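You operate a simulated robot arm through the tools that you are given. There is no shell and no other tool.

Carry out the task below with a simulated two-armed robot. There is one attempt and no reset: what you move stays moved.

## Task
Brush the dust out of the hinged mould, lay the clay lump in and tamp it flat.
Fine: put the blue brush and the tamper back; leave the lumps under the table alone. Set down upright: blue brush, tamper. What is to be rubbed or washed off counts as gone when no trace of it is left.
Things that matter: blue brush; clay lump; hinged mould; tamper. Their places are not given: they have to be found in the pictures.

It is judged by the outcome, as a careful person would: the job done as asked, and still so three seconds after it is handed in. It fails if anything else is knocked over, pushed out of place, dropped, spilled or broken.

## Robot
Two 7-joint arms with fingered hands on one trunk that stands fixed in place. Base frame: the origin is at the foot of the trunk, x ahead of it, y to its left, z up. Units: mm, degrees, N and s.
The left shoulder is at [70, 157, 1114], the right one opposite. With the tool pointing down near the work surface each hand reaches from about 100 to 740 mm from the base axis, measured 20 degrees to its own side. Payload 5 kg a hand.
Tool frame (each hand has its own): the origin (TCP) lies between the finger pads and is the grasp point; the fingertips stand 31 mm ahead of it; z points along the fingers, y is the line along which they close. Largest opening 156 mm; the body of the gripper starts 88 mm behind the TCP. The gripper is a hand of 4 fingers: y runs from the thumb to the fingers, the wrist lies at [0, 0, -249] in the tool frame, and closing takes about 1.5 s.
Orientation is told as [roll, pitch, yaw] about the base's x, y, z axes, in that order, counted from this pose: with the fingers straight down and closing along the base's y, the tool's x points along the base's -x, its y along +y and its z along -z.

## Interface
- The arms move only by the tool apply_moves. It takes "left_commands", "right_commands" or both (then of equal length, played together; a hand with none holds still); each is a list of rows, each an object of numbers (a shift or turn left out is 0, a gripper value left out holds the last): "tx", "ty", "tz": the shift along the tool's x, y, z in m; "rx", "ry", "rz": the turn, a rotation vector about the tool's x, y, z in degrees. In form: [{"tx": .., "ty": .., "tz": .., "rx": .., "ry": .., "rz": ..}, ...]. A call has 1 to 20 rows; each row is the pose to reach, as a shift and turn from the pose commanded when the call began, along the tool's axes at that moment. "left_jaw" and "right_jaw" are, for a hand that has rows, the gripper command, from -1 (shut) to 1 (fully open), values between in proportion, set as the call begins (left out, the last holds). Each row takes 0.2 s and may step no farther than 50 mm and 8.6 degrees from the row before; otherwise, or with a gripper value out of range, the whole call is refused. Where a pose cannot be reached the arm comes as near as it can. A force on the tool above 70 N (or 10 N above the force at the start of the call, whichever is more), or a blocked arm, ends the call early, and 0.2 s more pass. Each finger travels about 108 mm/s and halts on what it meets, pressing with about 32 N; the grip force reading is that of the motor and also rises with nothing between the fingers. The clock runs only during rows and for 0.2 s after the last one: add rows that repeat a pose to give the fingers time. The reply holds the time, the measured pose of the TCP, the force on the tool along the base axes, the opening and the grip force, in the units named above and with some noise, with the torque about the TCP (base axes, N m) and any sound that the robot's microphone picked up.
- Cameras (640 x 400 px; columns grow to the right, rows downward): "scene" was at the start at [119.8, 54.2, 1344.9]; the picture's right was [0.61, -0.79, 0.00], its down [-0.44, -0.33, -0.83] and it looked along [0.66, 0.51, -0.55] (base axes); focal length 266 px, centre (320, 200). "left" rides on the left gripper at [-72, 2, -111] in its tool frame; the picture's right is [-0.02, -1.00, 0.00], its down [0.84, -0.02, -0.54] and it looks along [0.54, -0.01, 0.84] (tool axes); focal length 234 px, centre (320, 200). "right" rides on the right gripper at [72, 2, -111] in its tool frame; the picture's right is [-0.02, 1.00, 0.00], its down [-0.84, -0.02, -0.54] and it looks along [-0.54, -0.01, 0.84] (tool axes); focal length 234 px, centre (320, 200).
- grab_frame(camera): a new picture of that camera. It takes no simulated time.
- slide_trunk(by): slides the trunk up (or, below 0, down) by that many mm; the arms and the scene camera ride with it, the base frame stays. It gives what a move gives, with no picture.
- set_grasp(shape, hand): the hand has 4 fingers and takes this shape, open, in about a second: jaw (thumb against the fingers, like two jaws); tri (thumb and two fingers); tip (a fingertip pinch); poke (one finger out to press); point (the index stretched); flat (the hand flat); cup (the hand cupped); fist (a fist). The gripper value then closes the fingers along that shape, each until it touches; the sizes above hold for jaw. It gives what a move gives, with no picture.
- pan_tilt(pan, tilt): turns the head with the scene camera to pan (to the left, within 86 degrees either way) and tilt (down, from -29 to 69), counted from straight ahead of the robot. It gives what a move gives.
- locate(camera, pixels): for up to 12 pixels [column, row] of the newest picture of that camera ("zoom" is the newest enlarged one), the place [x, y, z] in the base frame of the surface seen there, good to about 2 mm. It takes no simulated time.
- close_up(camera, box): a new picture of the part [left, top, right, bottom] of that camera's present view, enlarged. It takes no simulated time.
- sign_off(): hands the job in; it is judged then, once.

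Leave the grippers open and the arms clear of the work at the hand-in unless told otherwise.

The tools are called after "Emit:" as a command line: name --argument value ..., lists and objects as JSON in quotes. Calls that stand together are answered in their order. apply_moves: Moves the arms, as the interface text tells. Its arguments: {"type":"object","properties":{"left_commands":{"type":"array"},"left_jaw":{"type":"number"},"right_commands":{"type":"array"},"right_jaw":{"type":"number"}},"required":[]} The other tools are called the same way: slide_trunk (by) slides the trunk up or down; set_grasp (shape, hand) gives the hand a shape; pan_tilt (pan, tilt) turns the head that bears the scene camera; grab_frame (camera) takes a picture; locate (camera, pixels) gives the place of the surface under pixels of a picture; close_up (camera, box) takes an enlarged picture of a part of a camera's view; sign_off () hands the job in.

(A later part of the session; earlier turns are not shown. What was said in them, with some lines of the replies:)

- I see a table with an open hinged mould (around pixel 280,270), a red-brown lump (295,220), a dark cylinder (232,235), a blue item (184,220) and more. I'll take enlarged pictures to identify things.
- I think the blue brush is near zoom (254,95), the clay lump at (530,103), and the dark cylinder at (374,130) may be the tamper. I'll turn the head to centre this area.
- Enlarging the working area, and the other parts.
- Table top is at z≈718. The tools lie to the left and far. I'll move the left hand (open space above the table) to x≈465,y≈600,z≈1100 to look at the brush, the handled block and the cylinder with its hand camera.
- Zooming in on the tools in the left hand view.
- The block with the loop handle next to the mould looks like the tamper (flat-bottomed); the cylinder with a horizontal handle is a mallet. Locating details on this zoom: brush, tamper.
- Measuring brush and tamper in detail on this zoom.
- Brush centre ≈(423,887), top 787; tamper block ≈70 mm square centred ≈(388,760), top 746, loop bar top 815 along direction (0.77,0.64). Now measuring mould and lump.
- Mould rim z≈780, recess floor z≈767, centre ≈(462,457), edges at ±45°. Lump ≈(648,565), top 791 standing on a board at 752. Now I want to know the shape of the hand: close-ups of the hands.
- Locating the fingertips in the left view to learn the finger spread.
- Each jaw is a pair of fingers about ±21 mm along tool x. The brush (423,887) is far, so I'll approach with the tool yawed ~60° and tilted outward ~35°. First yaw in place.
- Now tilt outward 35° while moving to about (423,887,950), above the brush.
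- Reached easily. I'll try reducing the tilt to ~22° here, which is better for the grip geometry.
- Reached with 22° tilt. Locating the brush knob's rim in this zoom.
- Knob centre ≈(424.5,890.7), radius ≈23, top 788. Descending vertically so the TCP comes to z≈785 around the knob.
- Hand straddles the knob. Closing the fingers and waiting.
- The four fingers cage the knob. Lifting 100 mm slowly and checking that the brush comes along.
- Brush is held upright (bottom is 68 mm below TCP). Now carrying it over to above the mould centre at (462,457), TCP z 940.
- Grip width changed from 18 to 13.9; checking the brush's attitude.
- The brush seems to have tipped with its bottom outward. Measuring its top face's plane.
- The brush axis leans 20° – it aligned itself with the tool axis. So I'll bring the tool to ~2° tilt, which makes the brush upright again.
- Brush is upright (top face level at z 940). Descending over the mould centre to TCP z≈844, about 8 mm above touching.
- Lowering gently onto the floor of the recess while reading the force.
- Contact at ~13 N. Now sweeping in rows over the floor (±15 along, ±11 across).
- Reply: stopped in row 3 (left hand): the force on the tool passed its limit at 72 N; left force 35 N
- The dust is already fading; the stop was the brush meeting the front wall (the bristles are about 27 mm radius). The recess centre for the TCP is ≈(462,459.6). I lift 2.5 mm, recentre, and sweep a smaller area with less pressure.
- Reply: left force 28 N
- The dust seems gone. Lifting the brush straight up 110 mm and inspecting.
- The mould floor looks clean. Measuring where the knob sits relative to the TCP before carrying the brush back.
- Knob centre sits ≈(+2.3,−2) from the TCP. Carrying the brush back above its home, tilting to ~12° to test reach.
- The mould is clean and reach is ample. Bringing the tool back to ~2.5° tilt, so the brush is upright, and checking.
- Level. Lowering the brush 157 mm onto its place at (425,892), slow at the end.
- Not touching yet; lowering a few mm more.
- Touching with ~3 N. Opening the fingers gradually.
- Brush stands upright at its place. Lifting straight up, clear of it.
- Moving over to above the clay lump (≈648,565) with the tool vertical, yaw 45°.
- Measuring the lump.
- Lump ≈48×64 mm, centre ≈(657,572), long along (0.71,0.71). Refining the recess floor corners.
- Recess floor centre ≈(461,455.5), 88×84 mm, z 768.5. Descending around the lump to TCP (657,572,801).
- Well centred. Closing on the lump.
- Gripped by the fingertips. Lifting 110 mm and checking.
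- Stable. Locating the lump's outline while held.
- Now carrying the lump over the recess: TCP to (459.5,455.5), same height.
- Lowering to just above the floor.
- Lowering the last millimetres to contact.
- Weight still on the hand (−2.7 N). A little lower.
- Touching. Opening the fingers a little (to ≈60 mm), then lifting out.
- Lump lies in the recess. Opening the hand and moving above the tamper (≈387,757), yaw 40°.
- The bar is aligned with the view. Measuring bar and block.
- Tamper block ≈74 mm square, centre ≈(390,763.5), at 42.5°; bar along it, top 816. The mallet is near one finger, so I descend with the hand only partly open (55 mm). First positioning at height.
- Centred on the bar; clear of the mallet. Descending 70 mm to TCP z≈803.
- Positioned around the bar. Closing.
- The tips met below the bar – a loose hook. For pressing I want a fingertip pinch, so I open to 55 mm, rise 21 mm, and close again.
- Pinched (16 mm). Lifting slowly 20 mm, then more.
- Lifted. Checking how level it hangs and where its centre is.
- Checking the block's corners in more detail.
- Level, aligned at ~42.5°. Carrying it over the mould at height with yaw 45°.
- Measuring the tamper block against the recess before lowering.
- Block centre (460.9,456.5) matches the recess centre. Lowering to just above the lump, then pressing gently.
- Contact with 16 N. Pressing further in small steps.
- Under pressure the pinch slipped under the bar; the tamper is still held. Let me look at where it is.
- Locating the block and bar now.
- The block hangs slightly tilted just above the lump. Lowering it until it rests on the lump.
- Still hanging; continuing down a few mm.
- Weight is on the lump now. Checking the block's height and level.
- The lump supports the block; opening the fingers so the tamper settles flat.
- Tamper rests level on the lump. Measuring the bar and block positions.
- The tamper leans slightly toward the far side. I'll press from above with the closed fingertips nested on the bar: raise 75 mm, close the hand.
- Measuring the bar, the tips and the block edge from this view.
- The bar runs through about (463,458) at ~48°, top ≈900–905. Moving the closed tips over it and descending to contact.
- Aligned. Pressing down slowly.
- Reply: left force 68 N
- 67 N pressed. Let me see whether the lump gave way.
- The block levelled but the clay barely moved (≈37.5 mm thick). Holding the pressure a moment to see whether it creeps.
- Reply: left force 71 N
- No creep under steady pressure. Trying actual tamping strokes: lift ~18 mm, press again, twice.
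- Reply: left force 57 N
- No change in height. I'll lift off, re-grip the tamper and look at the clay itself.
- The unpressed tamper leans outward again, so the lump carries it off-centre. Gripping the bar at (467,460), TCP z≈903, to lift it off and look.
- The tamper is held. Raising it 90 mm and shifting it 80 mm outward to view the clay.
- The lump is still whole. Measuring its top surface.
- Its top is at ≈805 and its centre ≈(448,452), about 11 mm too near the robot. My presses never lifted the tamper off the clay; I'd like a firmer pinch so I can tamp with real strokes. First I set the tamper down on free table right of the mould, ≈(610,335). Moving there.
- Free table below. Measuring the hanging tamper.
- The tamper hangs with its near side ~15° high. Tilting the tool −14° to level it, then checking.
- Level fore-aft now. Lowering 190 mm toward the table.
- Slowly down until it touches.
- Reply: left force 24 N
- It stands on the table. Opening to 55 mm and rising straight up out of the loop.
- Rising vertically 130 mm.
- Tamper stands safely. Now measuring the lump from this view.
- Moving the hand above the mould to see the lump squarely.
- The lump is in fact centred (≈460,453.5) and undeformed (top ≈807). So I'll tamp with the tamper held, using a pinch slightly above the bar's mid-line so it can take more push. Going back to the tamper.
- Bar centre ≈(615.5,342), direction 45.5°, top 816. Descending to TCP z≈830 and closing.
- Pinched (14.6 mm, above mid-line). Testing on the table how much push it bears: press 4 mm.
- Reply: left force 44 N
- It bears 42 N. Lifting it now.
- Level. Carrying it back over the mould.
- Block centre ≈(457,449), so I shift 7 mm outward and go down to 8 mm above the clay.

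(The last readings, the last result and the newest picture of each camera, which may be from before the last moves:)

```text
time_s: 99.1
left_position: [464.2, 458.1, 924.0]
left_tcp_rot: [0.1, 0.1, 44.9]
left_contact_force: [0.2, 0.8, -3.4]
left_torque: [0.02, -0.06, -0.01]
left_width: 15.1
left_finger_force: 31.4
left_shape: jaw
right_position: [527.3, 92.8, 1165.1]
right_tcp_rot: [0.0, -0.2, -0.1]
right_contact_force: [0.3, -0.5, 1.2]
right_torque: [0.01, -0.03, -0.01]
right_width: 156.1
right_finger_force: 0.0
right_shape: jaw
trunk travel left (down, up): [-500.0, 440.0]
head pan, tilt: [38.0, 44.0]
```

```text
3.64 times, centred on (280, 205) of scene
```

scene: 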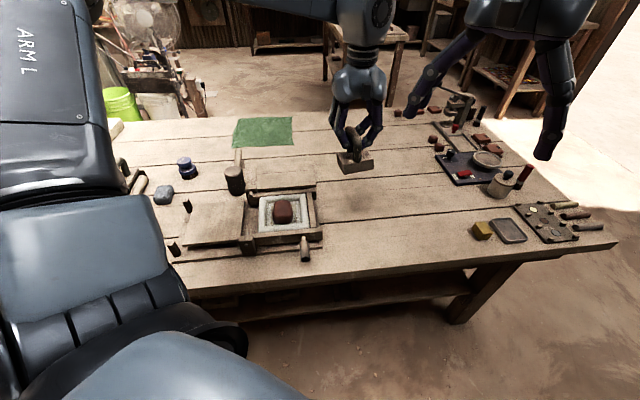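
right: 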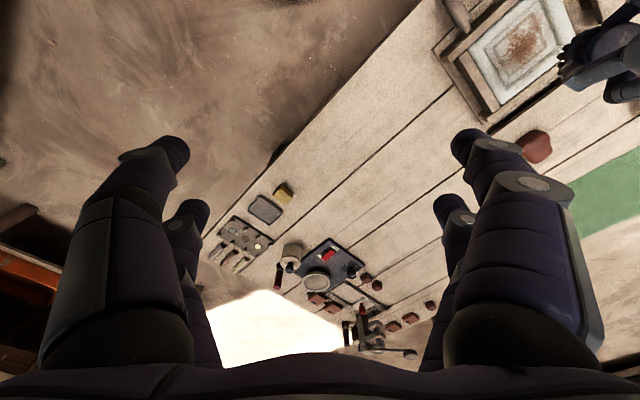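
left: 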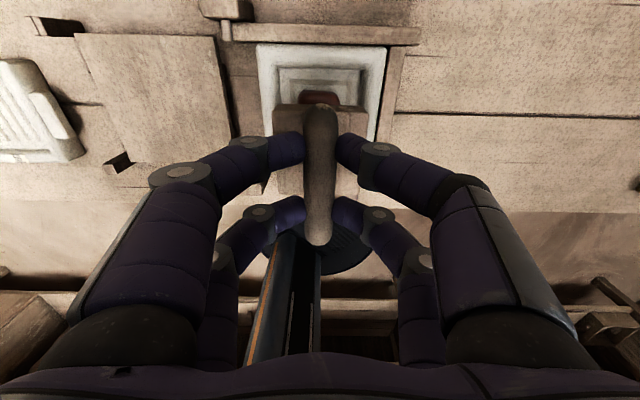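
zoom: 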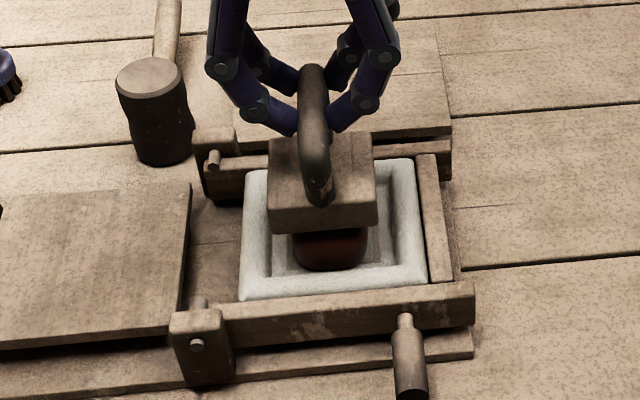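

One stroke done. Another one, stopping at the bottom to read force and height.

Emit:
apply_moves --left_commands '[{"tz": 0.006}, {"tz": 0.013}, {"tz": 0.013}]'

Emit:
close_up --camera "scene" --box '[230, 150, 330, 260]'

Emit:
locate --camera "zoom" --pixels '[[275, 205], [370, 200], [280, 150], [365, 145], [275, 230], [370, 225], [320, 100]]'

```text
time_s: 99.9
left_position: [463.7, 458.8, 915.0]
left_tcp_rot: [0.0, -0.4, 45.0]
left_contact_force: [0.9, 7.2, 23.0]
left_torque: [-0.03, 0.12, -0.02]
left_width: 15.6
left_finger_force: 31.9
left_shape: jaw
right_position: [525.4, 92.1, 1166.2]
right_tcp_rot: [0.1, -0.2, 0.0]
right_contact_force: [-1.9, 0.4, -0.2]
right_torque: [-0.01, 0.01, -0.01]
right_width: 155.9
right_finger_force: 0.0
right_shape: jaw
trunk travel left (down, up): [-500.0, 440.0]
head pan, tilt: [38.0, 44.0]
```

```text
3.64 times, centred on (280, 205) of scene
```

zoom: 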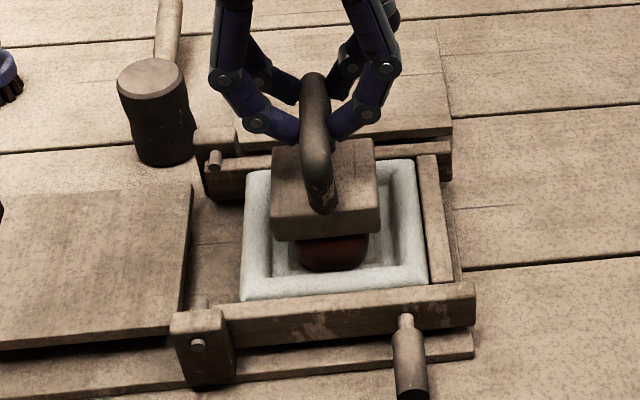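

```text
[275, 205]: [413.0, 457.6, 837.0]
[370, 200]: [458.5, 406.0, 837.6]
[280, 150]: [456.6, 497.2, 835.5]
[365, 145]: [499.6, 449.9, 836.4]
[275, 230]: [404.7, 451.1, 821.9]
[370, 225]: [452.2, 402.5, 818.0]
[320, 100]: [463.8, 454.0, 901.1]
```

23 N, level. Increasing the push in steps.

Emit:
apply_moves --left_commands '[{"tz": 0.001}, {"tz": 0.002}, {"tz": 0.003}, {"tz": 0.003}]'

Emit:
close_up --camera "scene" --box '[230, 150, 330, 260]'

Emit:
locate --camera "zoom" --pixels '[[275, 205], [370, 200], [280, 150], [365, 145], [320, 100]]'

```text
time_s: 100.9
left_position: [463.0, 458.3, 913.5]
left_tcp_rot: [0.0, -0.6, 45.0]
left_contact_force: [3.8, 14.8, 48.9]
left_torque: [0.12, 0.1, -0.05]
left_width: 17.1
left_finger_force: 32.2
left_shape: jaw
right_position: [523.6, 91.6, 1168.0]
right_tcp_rot: [0.1, -0.2, 0.0]
right_contact_force: [-0.3, 0.1, 0.0]
right_torque: [0.04, -0.01, 0.04]
right_width: 156.0
right_finger_force: 0.0
right_shape: jaw
trunk travel left (down, up): [-500.0, 440.0]
head pan, tilt: [38.0, 44.0]
```

```text
3.64 times, centred on (280, 205) of scene
```

zoom: 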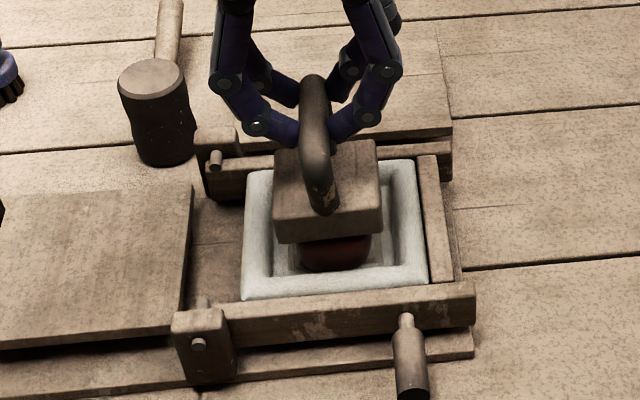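

```text
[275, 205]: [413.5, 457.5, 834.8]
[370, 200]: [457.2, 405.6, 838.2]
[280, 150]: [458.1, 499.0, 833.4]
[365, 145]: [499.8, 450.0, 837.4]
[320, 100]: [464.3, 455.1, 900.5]
```

Even held at 49 N the clay doesn't yield. I need to check whether this block really is the tamper: there is a cylinder with a knob among the things on the right. First I relieve the pressure and lift 40 mm, then look right.

Emit:
apply_moves --left_commands '[{"tz": -0.006}, {"tz": -0.012}, {"tz": -0.03}, {"tz": -0.06}, {"tz": -0.06}]'

Emit:
pan_tilt --pan 10 --tilt 42

Emit:
grab_frame --camera "scene"

```text
time_s: 102.1
left_position: [465.8, 458.6, 968.7]
left_tcp_rot: [0.2, -0.1, 45.0]
left_contact_force: [-0.5, 0.8, -3.6]
left_torque: [0.03, -0.05, -0.02]
left_width: 16.0
left_finger_force: 31.7
left_shape: jaw
right_position: [526.7, 92.5, 1164.5]
right_tcp_rot: [0.0, 0.0, 0.0]
right_contact_force: [0.5, 0.5, -0.2]
right_torque: [-0.02, 0.0, 0.03]
right_width: 156.0
right_finger_force: 0.0
right_shape: jaw
trunk travel left (down, up): [-500.0, 440.0]
head pan, tilt: [38.0, 44.0]
```

```text
time_s: 103.0
left_position: [464.1, 458.9, 968.7]
left_tcp_rot: [0.2, -0.1, 45.0]
left_contact_force: [-0.3, 0.4, -3.2]
left_torque: [-0.02, -0.02, 0.0]
left_width: 16.1
left_finger_force: 31.7
left_shape: jaw
right_position: [527.5, 92.3, 1164.9]
right_tcp_rot: [0.0, -0.2, 0.0]
right_contact_force: [-1.0, -0.1, -0.5]
right_torque: [-0.03, -0.03, -0.01]
right_width: 156.0
right_finger_force: 0.0
right_shape: jaw
trunk travel left (down, up): [-500.0, 440.0]
head pan, tilt: [10.0, 42.0]
```

```text
taken
```

scene: 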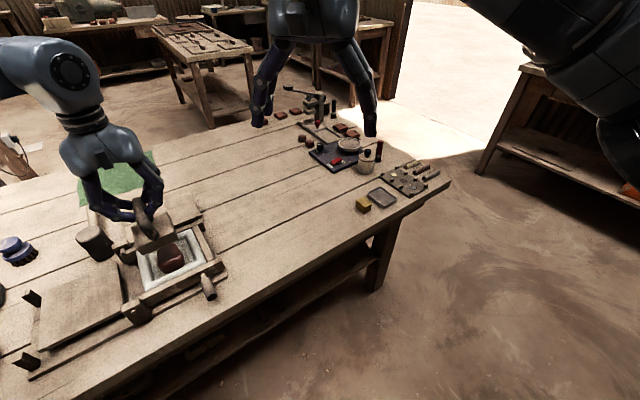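

Emit:
close_up --camera "scene" --box '[265, 75, 395, 185]'

Emit:
close_up --camera "scene" --box '[335, 125, 445, 225]'

Emit:
close_up --camera "right" --box '[200, 160, 440, 370]'

Emit:
close_up --camera "scene" --box '[0, 170, 240, 390]'

```text
3.64 times, centred on (330, 130) of scene
```

zoom: 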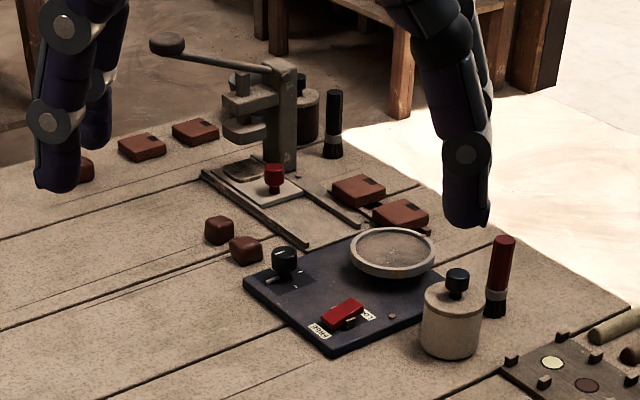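

```text
4.00 times, centred on (390, 175) of scene
```

zoom: 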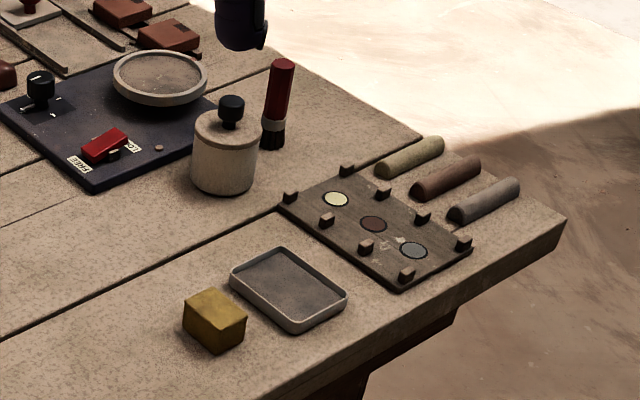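

```text
1.90 times, centred on (320, 265) of right
```

zoom: 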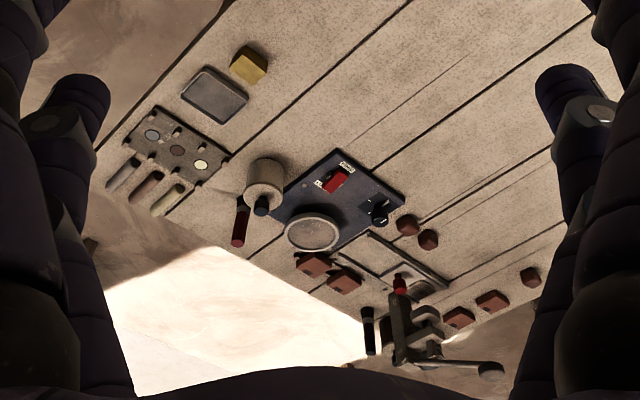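

```text
1.82 times, centred on (120, 280) of scene
```

zoom: 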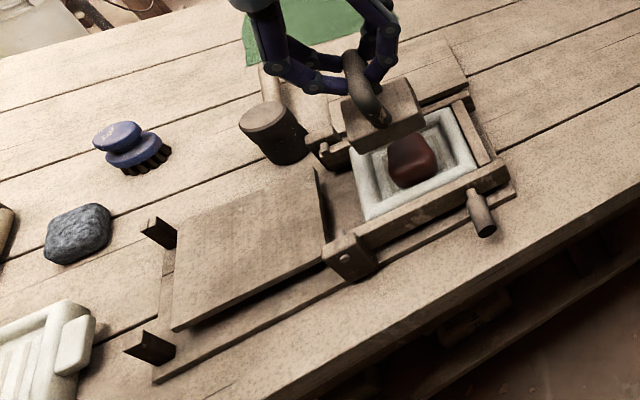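

The right side holds other work stations (scale, press, colour sorting); the handled block is by far the best tamper. Measuring the lump's height again after those strokes.

Emit:
pan_tilt --pan 40 --tilt 46

Emit:
close_up --camera "scene" --box '[250, 150, 350, 240]'

```text
time_s: 104.0
left_position: [464.4, 458.5, 967.7]
left_tcp_rot: [0.2, -0.1, 44.9]
left_contact_force: [0.6, -0.2, -4.6]
left_torque: [0.04, 0.01, 0.01]
left_width: 16.1
left_finger_force: 31.8
left_shape: jaw
right_position: [526.7, 92.5, 1164.9]
right_tcp_rot: [0.1, 0.0, 0.1]
right_contact_force: [0.8, 0.2, -0.7]
right_torque: [0.01, -0.01, 0.01]
right_width: 156.0
right_finger_force: 0.1
right_shape: jaw
trunk travel left (down, up): [-500.0, 440.0]
head pan, tilt: [40.0, 46.0]
```

```text
4.44 times, centred on (300, 195) of scene
```

zoom: 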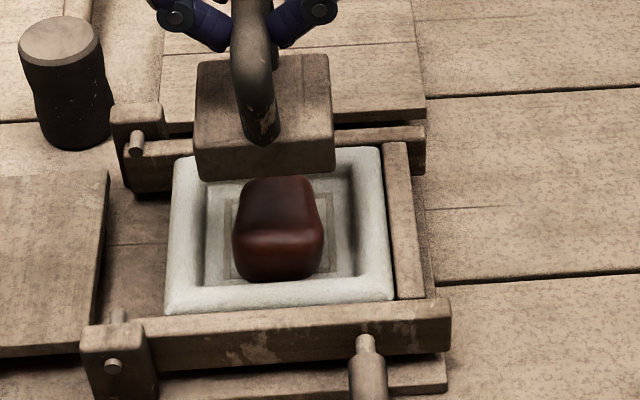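

Emit:
locate --camera "zoom" --pixels '[[280, 200], [265, 215], [295, 215], [280, 225], [280, 190], [240, 240], [320, 240], [280, 275], [215, 220], [340, 220], [255, 195], [305, 195]]'

```text
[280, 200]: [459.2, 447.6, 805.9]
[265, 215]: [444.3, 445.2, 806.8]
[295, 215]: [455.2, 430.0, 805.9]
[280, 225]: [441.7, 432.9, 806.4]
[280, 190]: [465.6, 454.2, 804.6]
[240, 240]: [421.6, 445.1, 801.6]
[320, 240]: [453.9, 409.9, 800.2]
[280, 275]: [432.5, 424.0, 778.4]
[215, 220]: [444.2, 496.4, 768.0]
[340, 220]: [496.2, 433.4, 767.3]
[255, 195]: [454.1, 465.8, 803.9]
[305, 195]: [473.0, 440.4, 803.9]
```

No change (≈38.5 mm high). Trying real blows: from ~30 mm above, down quickly, lift, three times.

Emit:
apply_moves --left_commands '[{"tz": 0.023}, {"tz": 0.058}, {"tz": 0.058}, {"tz": 0.023}, {"tz": 0.058}, {"tz": 0.058}, {"tz": 0.023}, {"tz": 0.058}, {"tz": 0.058}, {"tz": 0.023}, {"tz": 0.0}]'

Emit:
close_up --camera "scene" --box '[250, 150, 350, 240]'

Emit:
locate --camera "zoom" --pixels '[[280, 200], [265, 215], [295, 215], [280, 225], [240, 240], [320, 240], [280, 275]]'

```text
time_s: 106.4
left_position: [463.9, 459.0, 968.8]
left_tcp_rot: [0.2, -0.1, 45.0]
left_contact_force: [0.1, -0.1, -3.4]
left_torque: [0.02, -0.03, 0.01]
left_width: 16.0
left_finger_force: 32.1
left_shape: jaw
right_position: [526.0, 92.6, 1165.5]
right_tcp_rot: [0.1, -0.1, -0.1]
right_contact_force: [0.0, -0.5, -0.9]
right_torque: [0.01, 0.0, 0.04]
right_width: 155.9
right_finger_force: 0.0
right_shape: jaw
trunk travel left (down, up): [-500.0, 440.0]
head pan, tilt: [40.0, 46.0]
```

```text
4.44 times, centred on (300, 195) of scene
```

zoom: 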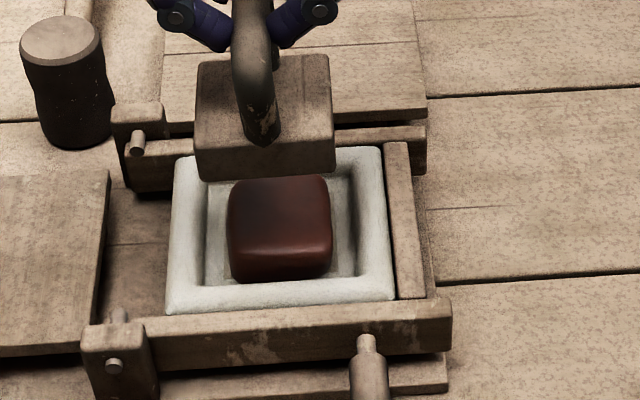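

```text
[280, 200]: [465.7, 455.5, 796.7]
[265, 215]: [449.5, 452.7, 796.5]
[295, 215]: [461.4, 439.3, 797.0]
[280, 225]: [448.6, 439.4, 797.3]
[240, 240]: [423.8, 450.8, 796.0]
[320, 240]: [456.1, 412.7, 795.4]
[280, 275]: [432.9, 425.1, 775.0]
```

The blows work: the clay spread and its top fell to ≈797. Continuing with three more strokes ~10 mm lower.

Emit:
apply_moves --left_commands '[{"tz": 0.033}, {"tz": 0.068}, {"tz": 0.068}, {"tz": 0.033}, {"tz": 0.068}, {"tz": 0.068}, {"tz": 0.033}, {"tz": 0.068}, {"tz": 0.068}, {"tz": 0.033}, {"tz": 0.0}]'

Emit:
close_up --camera "scene" --box '[250, 150, 350, 240]'

Emit:
locate --camera "zoom" --pixels '[[280, 200], [265, 215], [295, 215], [280, 225], [240, 240], [320, 240], [210, 100], [320, 100]]'

```text
time_s: 108.8
left_position: [464.2, 458.7, 969.1]
left_tcp_rot: [0.2, -0.2, 45.0]
left_contact_force: [0.3, -0.2, -3.7]
left_torque: [0.02, -0.06, 0.03]
left_width: 15.8
left_finger_force: 32.1
left_shape: jaw
right_position: [526.9, 93.5, 1165.2]
right_tcp_rot: [0.1, -0.1, 0.0]
right_contact_force: [0.6, 0.4, 0.3]
right_torque: [0.05, 0.02, 0.01]
right_width: 156.0
right_finger_force: 0.0
right_shape: jaw
trunk travel left (down, up): [-500.0, 440.0]
head pan, tilt: [40.0, 46.0]
```

```text
4.44 times, centred on (300, 195) of scene
```

zoom: 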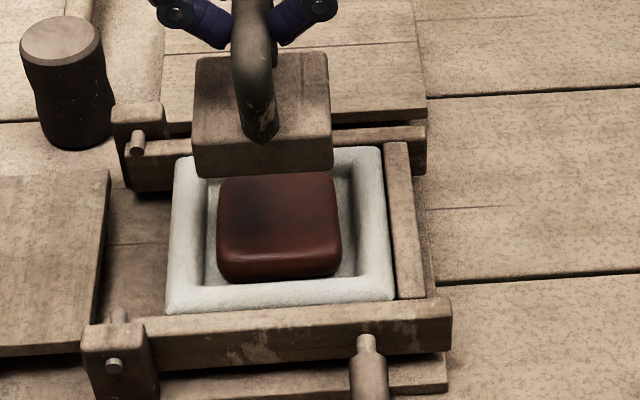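

```text
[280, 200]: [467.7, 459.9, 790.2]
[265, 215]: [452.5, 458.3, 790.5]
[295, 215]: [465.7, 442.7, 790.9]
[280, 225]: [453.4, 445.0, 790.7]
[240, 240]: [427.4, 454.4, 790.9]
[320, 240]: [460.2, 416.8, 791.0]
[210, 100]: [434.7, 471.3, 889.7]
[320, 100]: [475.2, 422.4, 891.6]
```

Top is now ≈790.7. Three more strokes, 6 mm lower.

Emit:
apply_moves --left_commands '[{"tz": 0.039}, {"tz": 0.074}, {"tz": 0.074}, {"tz": 0.039}, {"tz": 0.074}, {"tz": 0.074}, {"tz": 0.039}, {"tz": 0.074}, {"tz": 0.074}, {"tz": 0.039}, {"tz": 0.0}]'

Emit:
close_up --camera "scene" --box '[250, 150, 350, 240]'

Emit:
locate --camera "zoom" --pixels '[[280, 200], [265, 215], [295, 215], [280, 225], [240, 240], [320, 240], [210, 100], [320, 100], [178, 220], [370, 220]]'

```text
time_s: 111.2
left_position: [464.8, 457.6, 970.2]
left_tcp_rot: [0.3, -0.1, 45.0]
left_contact_force: [-0.4, -0.7, -2.8]
left_torque: [0.02, -0.02, -0.05]
left_width: 15.7
left_finger_force: 32.4
left_shape: jaw
right_position: [526.2, 91.8, 1166.0]
right_tcp_rot: [0.0, -0.1, 0.0]
right_contact_force: [0.2, 0.3, -1.0]
right_torque: [0.06, -0.01, 0.0]
right_width: 155.9
right_finger_force: 0.1
right_shape: jaw
trunk travel left (down, up): [-500.0, 440.0]
head pan, tilt: [40.0, 46.0]
```

```text
4.44 times, centred on (300, 195) of scene
```

zoom: 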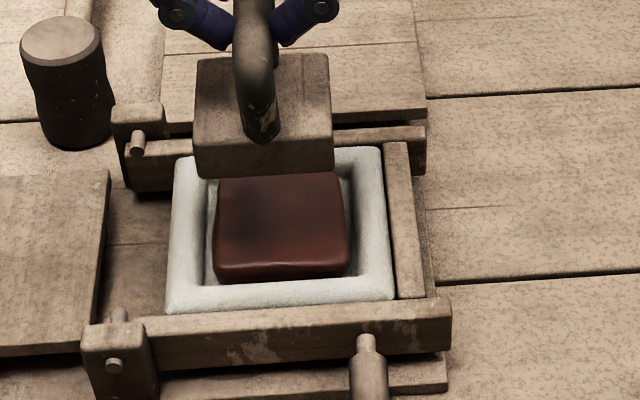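

```text
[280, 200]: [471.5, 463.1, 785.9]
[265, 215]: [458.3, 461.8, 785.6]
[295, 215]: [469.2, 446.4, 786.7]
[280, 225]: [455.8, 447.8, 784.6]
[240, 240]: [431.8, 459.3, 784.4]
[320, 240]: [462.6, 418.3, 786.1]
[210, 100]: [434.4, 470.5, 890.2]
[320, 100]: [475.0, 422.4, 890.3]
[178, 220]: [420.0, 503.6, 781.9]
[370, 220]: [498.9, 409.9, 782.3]
```

Top ≈785.5, near the rim. Checking the block's alignment with the recess before it dips below the rim.

Emit:
close_up --camera "left" --box '[250, 30, 400, 210]'

Emit:
locate --camera "zoom" --pixels '[[210, 180], [425, 185], [220, 340], [410, 345], [215, 260], [415, 260], [230, 185], [400, 190]]'

```text
2.22 times, centred on (325, 120) of left
```

zoom: 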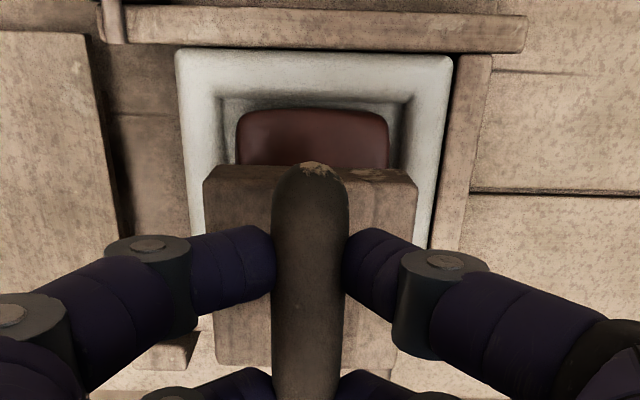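

```text
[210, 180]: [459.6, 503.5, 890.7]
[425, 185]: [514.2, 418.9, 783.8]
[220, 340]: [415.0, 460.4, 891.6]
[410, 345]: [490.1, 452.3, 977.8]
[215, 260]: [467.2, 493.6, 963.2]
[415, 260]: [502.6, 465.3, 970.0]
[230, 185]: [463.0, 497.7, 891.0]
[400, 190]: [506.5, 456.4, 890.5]
```

Emit:
locate --camera "zoom" --pixels '[[208, 176], [411, 188], [219, 355], [393, 355], [385, 365], [240, 172], [380, 178], [238, 125], [385, 125], [215, 95], [405, 105]]'

```text
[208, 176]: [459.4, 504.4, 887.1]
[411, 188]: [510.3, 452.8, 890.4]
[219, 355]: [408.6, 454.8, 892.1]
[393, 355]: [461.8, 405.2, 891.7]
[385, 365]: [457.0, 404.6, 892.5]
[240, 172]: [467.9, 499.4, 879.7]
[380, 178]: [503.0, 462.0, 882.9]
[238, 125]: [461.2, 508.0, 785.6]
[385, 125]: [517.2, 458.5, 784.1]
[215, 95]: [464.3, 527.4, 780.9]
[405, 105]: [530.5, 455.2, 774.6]
```

Block centre (459.7,454) vs recess (461,455.5): fine; I shift 2 mm outward. Three more strokes, 5 mm lower.

Emit:
apply_moves --left_commands '[{"tx": -0.002, "tz": 0.044}, {"tx": -0.002, "tz": 0.079}, {"tx": -0.002, "tz": 0.079}, {"tx": -0.002, "tz": 0.044}, {"tx": -0.002, "tz": 0.079}, {"tx": -0.002, "tz": 0.079}, {"tx": -0.002, "tz": 0.044}, {"tx": -0.002, "tz": 0.079}, {"tx": -0.002, "tz": 0.079}, {"tx": -0.002, "tz": 0.044}, {"tx": -0.002, "tz": 0.0}]'

Emit:
close_up --camera "scene" --box '[250, 150, 350, 240]'

Emit:
locate --camera "zoom" --pixels '[[280, 200], [265, 215], [295, 215], [280, 225], [240, 240], [320, 240], [210, 100], [320, 100], [178, 220], [370, 220]]'

```text
time_s: 113.6
left_position: [464.0, 458.8, 968.7]
left_tcp_rot: [0.2, -0.1, 45.0]
left_contact_force: [-0.3, 0.3, -4.5]
left_torque: [0.0, -0.03, -0.01]
left_width: 15.8
left_finger_force: 31.8
left_shape: jaw
right_position: [525.9, 92.2, 1165.3]
right_tcp_rot: [0.2, 0.0, 0.0]
right_contact_force: [0.0, -0.7, 0.1]
right_torque: [0.02, -0.01, -0.02]
right_width: 155.8
right_finger_force: 0.1
right_shape: jaw
trunk travel left (down, up): [-500.0, 440.0]
head pan, tilt: [40.0, 46.0]
```

```text
4.44 times, centred on (300, 195) of scene
```

zoom: 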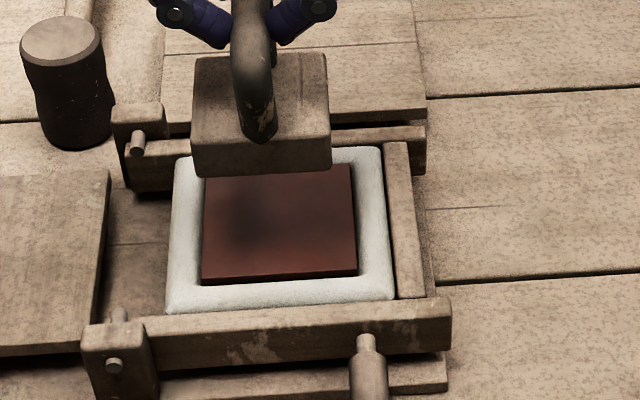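

```text
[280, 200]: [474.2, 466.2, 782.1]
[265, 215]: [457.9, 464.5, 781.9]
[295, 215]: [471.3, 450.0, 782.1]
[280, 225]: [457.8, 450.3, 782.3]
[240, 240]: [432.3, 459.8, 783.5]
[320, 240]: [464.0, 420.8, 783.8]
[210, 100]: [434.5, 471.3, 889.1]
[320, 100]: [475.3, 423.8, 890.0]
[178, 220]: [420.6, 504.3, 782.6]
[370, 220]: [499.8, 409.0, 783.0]
```

The clay is now a crisp flat slab flush with the rim (≈782.5). Two more strokes to confirm it is at its end state.

Emit:
apply_moves --left_commands '[{"tz": 0.046}, {"tz": 0.081}, {"tz": 0.081}, {"tz": 0.046}, {"tz": 0.081}, {"tz": 0.081}, {"tz": 0.046}, {"tz": 0.0}]'

Emit:
close_up --camera "scene" --box '[250, 150, 350, 240]'

Emit:
locate --camera "zoom" --pixels '[[280, 200], [265, 215], [295, 215], [280, 225], [240, 240], [320, 240], [210, 100], [320, 100], [178, 220], [370, 220]]'

```text
time_s: 115.4
left_position: [466.0, 459.1, 969.8]
left_tcp_rot: [0.3, -0.1, 45.1]
left_contact_force: [0.3, 0.0, -3.9]
left_torque: [0.06, 0.0, -0.03]
left_width: 15.8
left_finger_force: 31.6
left_shape: jaw
right_position: [525.8, 91.4, 1166.3]
right_tcp_rot: [0.1, -0.1, 0.0]
right_contact_force: [-0.9, 0.6, 0.0]
right_torque: [0.02, -0.01, 0.01]
right_width: 156.0
right_finger_force: 0.0
right_shape: jaw
trunk travel left (down, up): [-500.0, 440.0]
head pan, tilt: [40.0, 46.0]
```

```text
4.44 times, centred on (300, 195) of scene
```

zoom: 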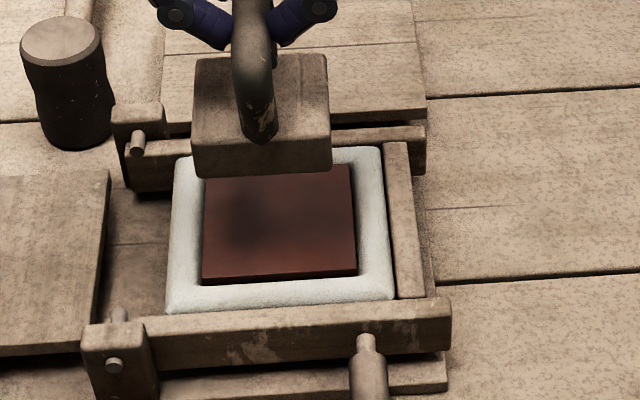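

```text
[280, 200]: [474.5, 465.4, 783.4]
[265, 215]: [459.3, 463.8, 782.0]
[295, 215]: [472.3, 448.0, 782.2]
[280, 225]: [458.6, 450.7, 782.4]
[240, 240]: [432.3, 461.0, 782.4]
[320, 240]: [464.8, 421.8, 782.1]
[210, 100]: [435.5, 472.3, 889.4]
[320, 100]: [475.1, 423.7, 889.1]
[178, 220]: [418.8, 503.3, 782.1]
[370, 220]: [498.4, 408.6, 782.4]
```

Unchanged – the clay is flat. Now returning the tamper to its home (block centre 390,763.5 at 42.6°).

Emit:
apply_moves --left_commands '[{"tx": -0.0211, "ty": 0.0335, "rz": 0.3}, {"tx": -0.0422, "ty": 0.0671, "rz": 0.6}, {"tx": -0.0633, "ty": 0.1006, "rz": 0.9}, {"tx": -0.0844, "ty": 0.1342, "rz": 1.2}, {"tx": -0.1055, "ty": 0.1677, "rz": 1.5}, {"tx": -0.1266, "ty": 0.2012, "rz": 1.8}, {"tx": -0.1477, "ty": 0.2348, "rz": 2.1}, {"tx": -0.1688, "ty": 0.2683, "rz": 2.4}, {"tx": -0.1688, "ty": 0.2683, "rz": 2.4}]'

Emit:
pan_tilt --pan 52 --tilt 42

Emit:
grab_frame --camera "scene"

Emit:
close_up --camera "left" --box '[250, 60, 400, 240]'

Emit:
locate --camera "zoom" --pixels '[[208, 110], [411, 122], [219, 289], [393, 289], [310, 150], [310, 250], [310, 350]]'

```text
time_s: 117.4
left_position: [394.9, 768.7, 971.0]
left_tcp_rot: [0.2, -0.1, 42.5]
left_contact_force: [0.9, 0.5, -3.7]
left_torque: [0.04, -0.02, -0.01]
left_width: 16.0
left_finger_force: 31.9
left_shape: jaw
right_position: [526.7, 92.1, 1166.2]
right_tcp_rot: [0.0, -0.1, 0.0]
right_contact_force: [0.7, -0.4, -0.3]
right_torque: [0.01, 0.0, 0.0]
right_width: 156.1
right_finger_force: 0.1
right_shape: jaw
trunk travel left (down, up): [-500.0, 440.0]
head pan, tilt: [40.0, 46.0]
```

```text
time_s: 118.1
left_position: [395.2, 769.6, 970.1]
left_tcp_rot: [0.2, -0.1, 42.6]
left_contact_force: [-0.2, -0.6, -4.1]
left_torque: [0.02, 0.02, 0.02]
left_width: 15.6
left_finger_force: 31.9
left_shape: jaw
right_position: [527.0, 93.5, 1165.6]
right_tcp_rot: [0.0, 0.0, 0.0]
right_contact_force: [-0.1, 0.0, 0.2]
right_torque: [-0.01, 0.01, 0.01]
right_width: 155.9
right_finger_force: 0.0
right_shape: jaw
trunk travel left (down, up): [-500.0, 440.0]
head pan, tilt: [52.0, 42.0]
```

```text
taken
```

scene: 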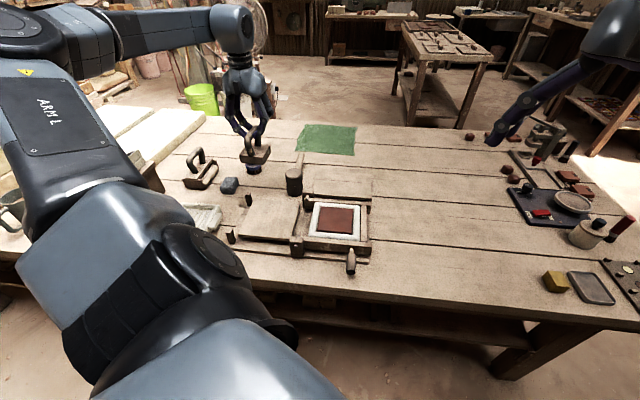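

```text
2.22 times, centred on (325, 150) of left
```

zoom: 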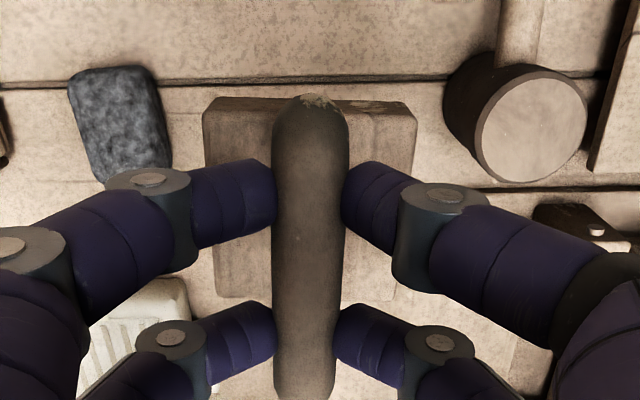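

```text
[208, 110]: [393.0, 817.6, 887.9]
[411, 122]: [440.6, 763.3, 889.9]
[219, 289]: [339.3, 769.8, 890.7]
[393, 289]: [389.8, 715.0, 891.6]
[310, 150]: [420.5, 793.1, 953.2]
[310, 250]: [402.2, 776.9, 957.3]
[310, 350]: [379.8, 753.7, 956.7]
```

Block centre (390.7,766.4); shifting 3 mm inward and lowering 130 mm.

Emit:
apply_moves --left_commands '[{"tx": 0.0029, "ty": -0.0015, "tz": 0.01}, {"tx": 0.0029, "ty": -0.0015, "tz": 0.05}, {"tx": 0.0029, "ty": -0.0015, "tz": 0.09}, {"tx": 0.0029, "ty": -0.0015, "tz": 0.115}, {"tx": 0.0029, "ty": -0.0015, "tz": 0.13}, {"tx": 0.0029, "ty": -0.0015, "tz": 0.13}]'

Emit:
close_up --camera "scene" --box '[200, 120, 320, 230]'

Emit:
grab_frame --camera "left"

```text
time_s: 119.5
left_position: [394.0, 766.3, 840.6]
left_tcp_rot: [0.1, -0.1, 42.6]
left_contact_force: [-0.7, -0.1, -2.9]
left_torque: [0.04, -0.03, 0.03]
left_width: 15.9
left_finger_force: 32.0
left_shape: jaw
right_position: [526.4, 93.3, 1166.0]
right_tcp_rot: [0.0, -0.1, 0.0]
right_contact_force: [0.4, 0.2, -0.1]
right_torque: [0.0, 0.0, 0.02]
right_width: 156.1
right_finger_force: 0.0
right_shape: jaw
trunk travel left (down, up): [-500.0, 440.0]
head pan, tilt: [52.0, 42.0]
```

```text
3.64 times, centred on (260, 175) of scene
```

zoom: 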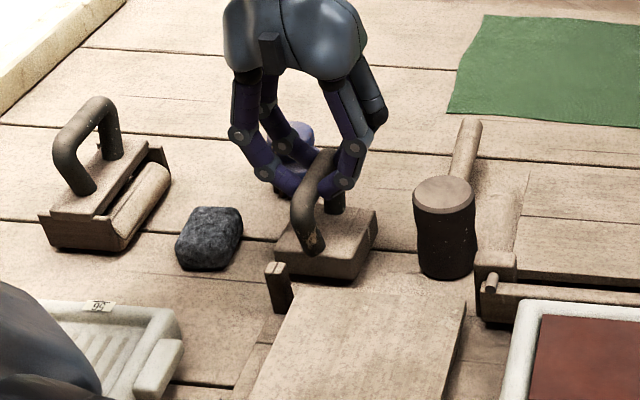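

```text
taken
```

left: 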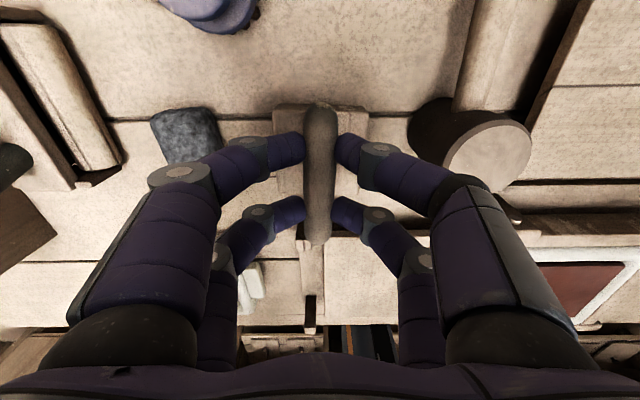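

Good place. Lowering the last ~13 mm gently.

Emit:
apply_moves --left_commands '[{"tz": 0.006}, {"tz": 0.01}, {"tz": 0.012}, {"tz": 0.012}]'

```text
time_s: 120.5
left_position: [395.1, 766.6, 829.8]
left_tcp_rot: [0.2, -0.1, 42.7]
left_contact_force: [-0.6, -0.5, -1.0]
left_torque: [0.03, 0.0, -0.01]
left_width: 15.7
left_finger_force: 31.8
left_shape: jaw
right_position: [526.1, 92.9, 1164.6]
right_tcp_rot: [0.0, -0.2, 0.0]
right_contact_force: [0.1, 1.1, -0.5]
right_torque: [0.02, 0.0, -0.01]
right_width: 155.8
right_finger_force: 0.1
right_shape: jaw
trunk travel left (down, up): [-500.0, 440.0]
head pan, tilt: [52.0, 42.0]
```

Emit:
apply_moves --left_commands '[{"tz": 0.001}, {"tz": 0.0015}, {"tz": 0.0015}]'

```text
time_s: 121.3
left_position: [393.7, 767.4, 828.6]
left_tcp_rot: [0.2, -0.2, 42.6]
left_contact_force: [-1.3, 1.0, 7.3]
left_torque: [0.08, -0.06, 0.03]
left_width: 16.0
left_finger_force: 31.7
left_shape: jaw
right_position: [525.6, 91.9, 1165.6]
right_tcp_rot: [0.1, -0.1, 0.0]
right_contact_force: [-0.1, -0.6, 0.4]
right_torque: [-0.01, -0.07, -0.02]
right_width: 155.9
right_finger_force: 0.1
right_shape: jaw
trunk travel left (down, up): [-500.0, 440.0]
head pan, tilt: [52.0, 42.0]
```

It stands on the table (7 N). Opening to 55 mm, then rising straight up.

Emit:
apply_moves --left_commands '[{}, {}, {}, {}]' --left_jaw -0.3

Emit:
apply_moves --left_commands '[{"tz": -0.015}, {"tz": -0.05}, {"tz": -0.095}, {"tz": -0.14}, {"tz": -0.14}]'

Emit:
close_up --camera "scene" --box '[200, 120, 320, 230]'

Emit:
close_up --camera "left" --box '[230, 0, 400, 200]'

```text
time_s: 122.3
left_position: [394.1, 766.0, 826.8]
left_tcp_rot: [0.2, -0.1, 42.6]
left_contact_force: [-0.1, 1.0, -0.9]
left_torque: [0.01, -0.02, 0.02]
left_width: 54.3
left_finger_force: 0.0
left_shape: jaw
right_position: [526.3, 92.0, 1164.8]
right_tcp_rot: [0.0, -0.1, 0.1]
right_contact_force: [0.0, 0.4, 0.0]
right_torque: [-0.01, -0.01, 0.04]
right_width: 155.8
right_finger_force: 0.1
right_shape: jaw
trunk travel left (down, up): [-500.0, 440.0]
head pan, tilt: [52.0, 42.0]
```

```text
time_s: 123.5
left_position: [393.4, 765.7, 965.5]
left_tcp_rot: [0.2, 0.0, 42.6]
left_contact_force: [-0.5, 0.3, 0.4]
left_torque: [-0.01, 0.0, 0.04]
left_width: 54.2
left_finger_force: 0.0
left_shape: jaw
right_position: [527.0, 94.4, 1165.1]
right_tcp_rot: [0.1, -0.1, 0.0]
right_contact_force: [0.4, 0.1, 0.9]
right_torque: [-0.03, -0.02, 0.02]
right_width: 156.0
right_finger_force: 0.1
right_shape: jaw
trunk travel left (down, up): [-500.0, 440.0]
head pan, tilt: [52.0, 42.0]
```

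```text
3.64 times, centred on (260, 175) of scene
```

zoom: 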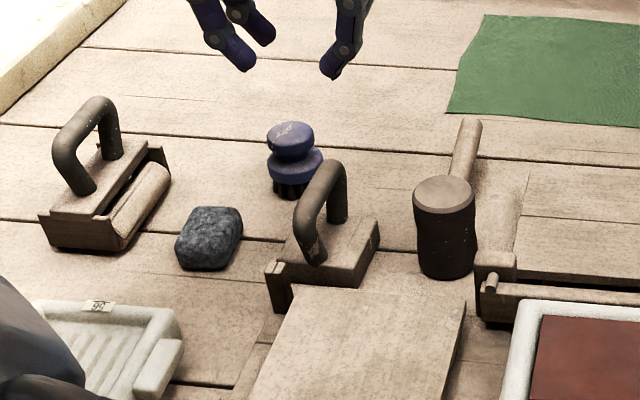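

```text
2.00 times, centred on (315, 100) of left
```

zoom: 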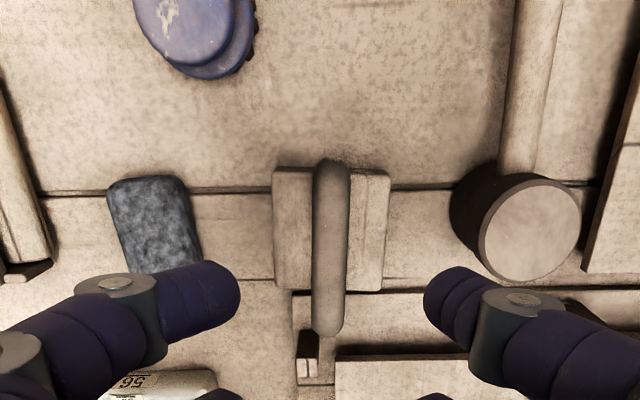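

Tamper and brush are both upright at their places. Now raising the left arm clear with the hand open, then a final inspection.

Emit:
apply_moves --left_commands '[{"tz": -0.045}, {"tz": -0.09}, {"tz": -0.135, "tx": 0.02}, {"tz": -0.18, "tx": 0.04}, {"tz": -0.2, "tx": 0.08}, {"tz": -0.2, "tx": 0.12}, {"tz": -0.2, "tx": 0.12}]' --left_jaw 1

Emit:
pan_tilt --pan 45 --tilt 48

Emit:
grab_frame --camera "scene"

Emit:
close_up --camera "scene" --box '[270, 130, 390, 240]'

Emit:
close_up --camera "right" --box '[420, 0, 620, 130]'

```text
time_s: 125.1
left_position: [306.7, 684.7, 1164.9]
left_tcp_rot: [0.2, -0.1, 42.6]
left_contact_force: [0.1, -0.1, 0.1]
left_torque: [-0.04, 0.01, -0.01]
left_width: 156.0
left_finger_force: 0.0
left_shape: jaw
right_position: [527.8, 93.0, 1164.8]
right_tcp_rot: [0.0, 0.1, -0.1]
right_contact_force: [1.1, -0.7, -0.5]
right_torque: [0.0, 0.02, 0.0]
right_width: 155.9
right_finger_force: 0.1
right_shape: jaw
trunk travel left (down, up): [-500.0, 440.0]
head pan, tilt: [52.0, 42.0]
```

```text
time_s: 125.8
left_position: [305.3, 684.2, 1165.2]
left_tcp_rot: [0.3, -0.1, 42.6]
left_contact_force: [-0.5, -0.4, -0.3]
left_torque: [0.04, -0.01, -0.02]
left_width: 155.7
left_finger_force: 0.0
left_shape: jaw
right_position: [528.1, 91.7, 1165.6]
right_tcp_rot: [0.0, -0.1, 0.0]
right_contact_force: [-0.4, 0.0, -0.3]
right_torque: [-0.01, -0.01, 0.0]
right_width: 156.3
right_finger_force: 0.1
right_shape: jaw
trunk travel left (down, up): [-500.0, 440.0]
head pan, tilt: [45.0, 48.0]
```

```text
taken
```

scene: 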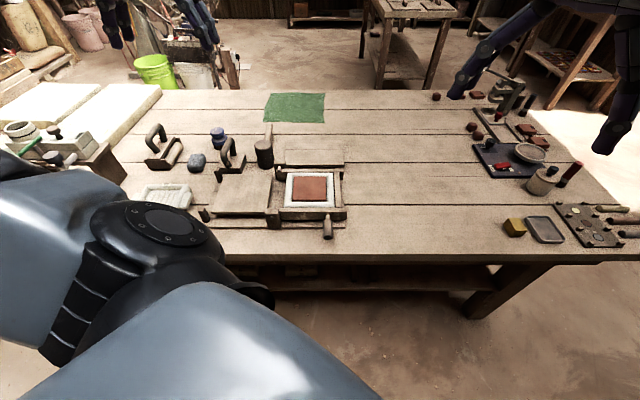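

```text
3.64 times, centred on (330, 185) of scene
```

zoom: 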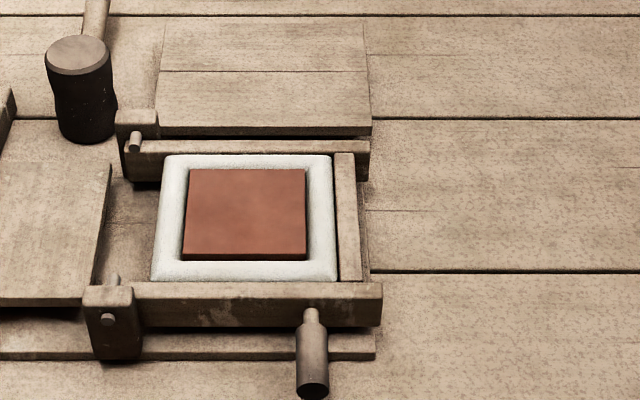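

```text
3.08 times, centred on (520, 65) of right
```

zoom: 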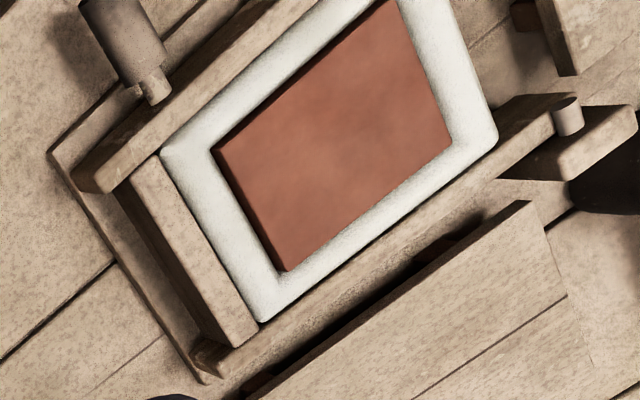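

The clay is a flat, even slab in the clean mould. A last check of the tools' positions.

Emit:
close_up --camera "scene" --box '[130, 100, 290, 230]'

Emit:
locate --camera "scene" --pixels '[[217, 131], [228, 142], [228, 165], [264, 143], [197, 160]]'

```text
3.08 times, centred on (210, 165) of scene
```

zoom: 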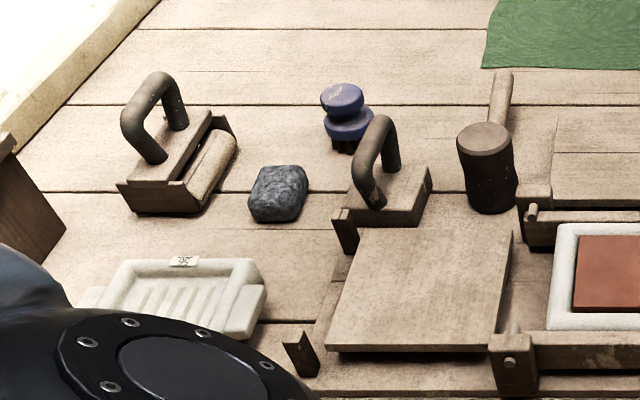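

```text
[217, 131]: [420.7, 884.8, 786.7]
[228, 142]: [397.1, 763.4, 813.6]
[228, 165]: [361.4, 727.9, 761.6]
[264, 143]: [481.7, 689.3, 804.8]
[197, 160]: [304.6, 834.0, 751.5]
```

Everything is in its place: brush and tamper upright at home, mould clean, clay flat, hands open and clear. Handing in.

Emit:
sign_off

```text
The job is handed in.
```

The job is done and handed in; I don't have the verdict yet. In the last pictures:

- **Mould:** the recess was brushed clean, with no dust visible in it before the clay went in.
- **Clay lump:** it is tamped into a flat slab filling the recess, with its top level with the rim.
- **Blue brush and tamper:** both are back at their starting places to within a few millimetres and standing upright.
- **Lumps under the table:** I didn't touch them, and as far as I could see nothing else on the table was moved.
- **Arms:** both hands are open and clear of the work.

Two things went differently from a straight run:

- **Tamping:** pressing steadily with up to about 70 N did nothing to the clay. It only flattened once I held the tamper and struck it down in short blows.
- **Setting the tamper down:** I stood it for a short while on bare table to the right of the mould so I could grip it better. It stayed upright there, and I later put it back home.
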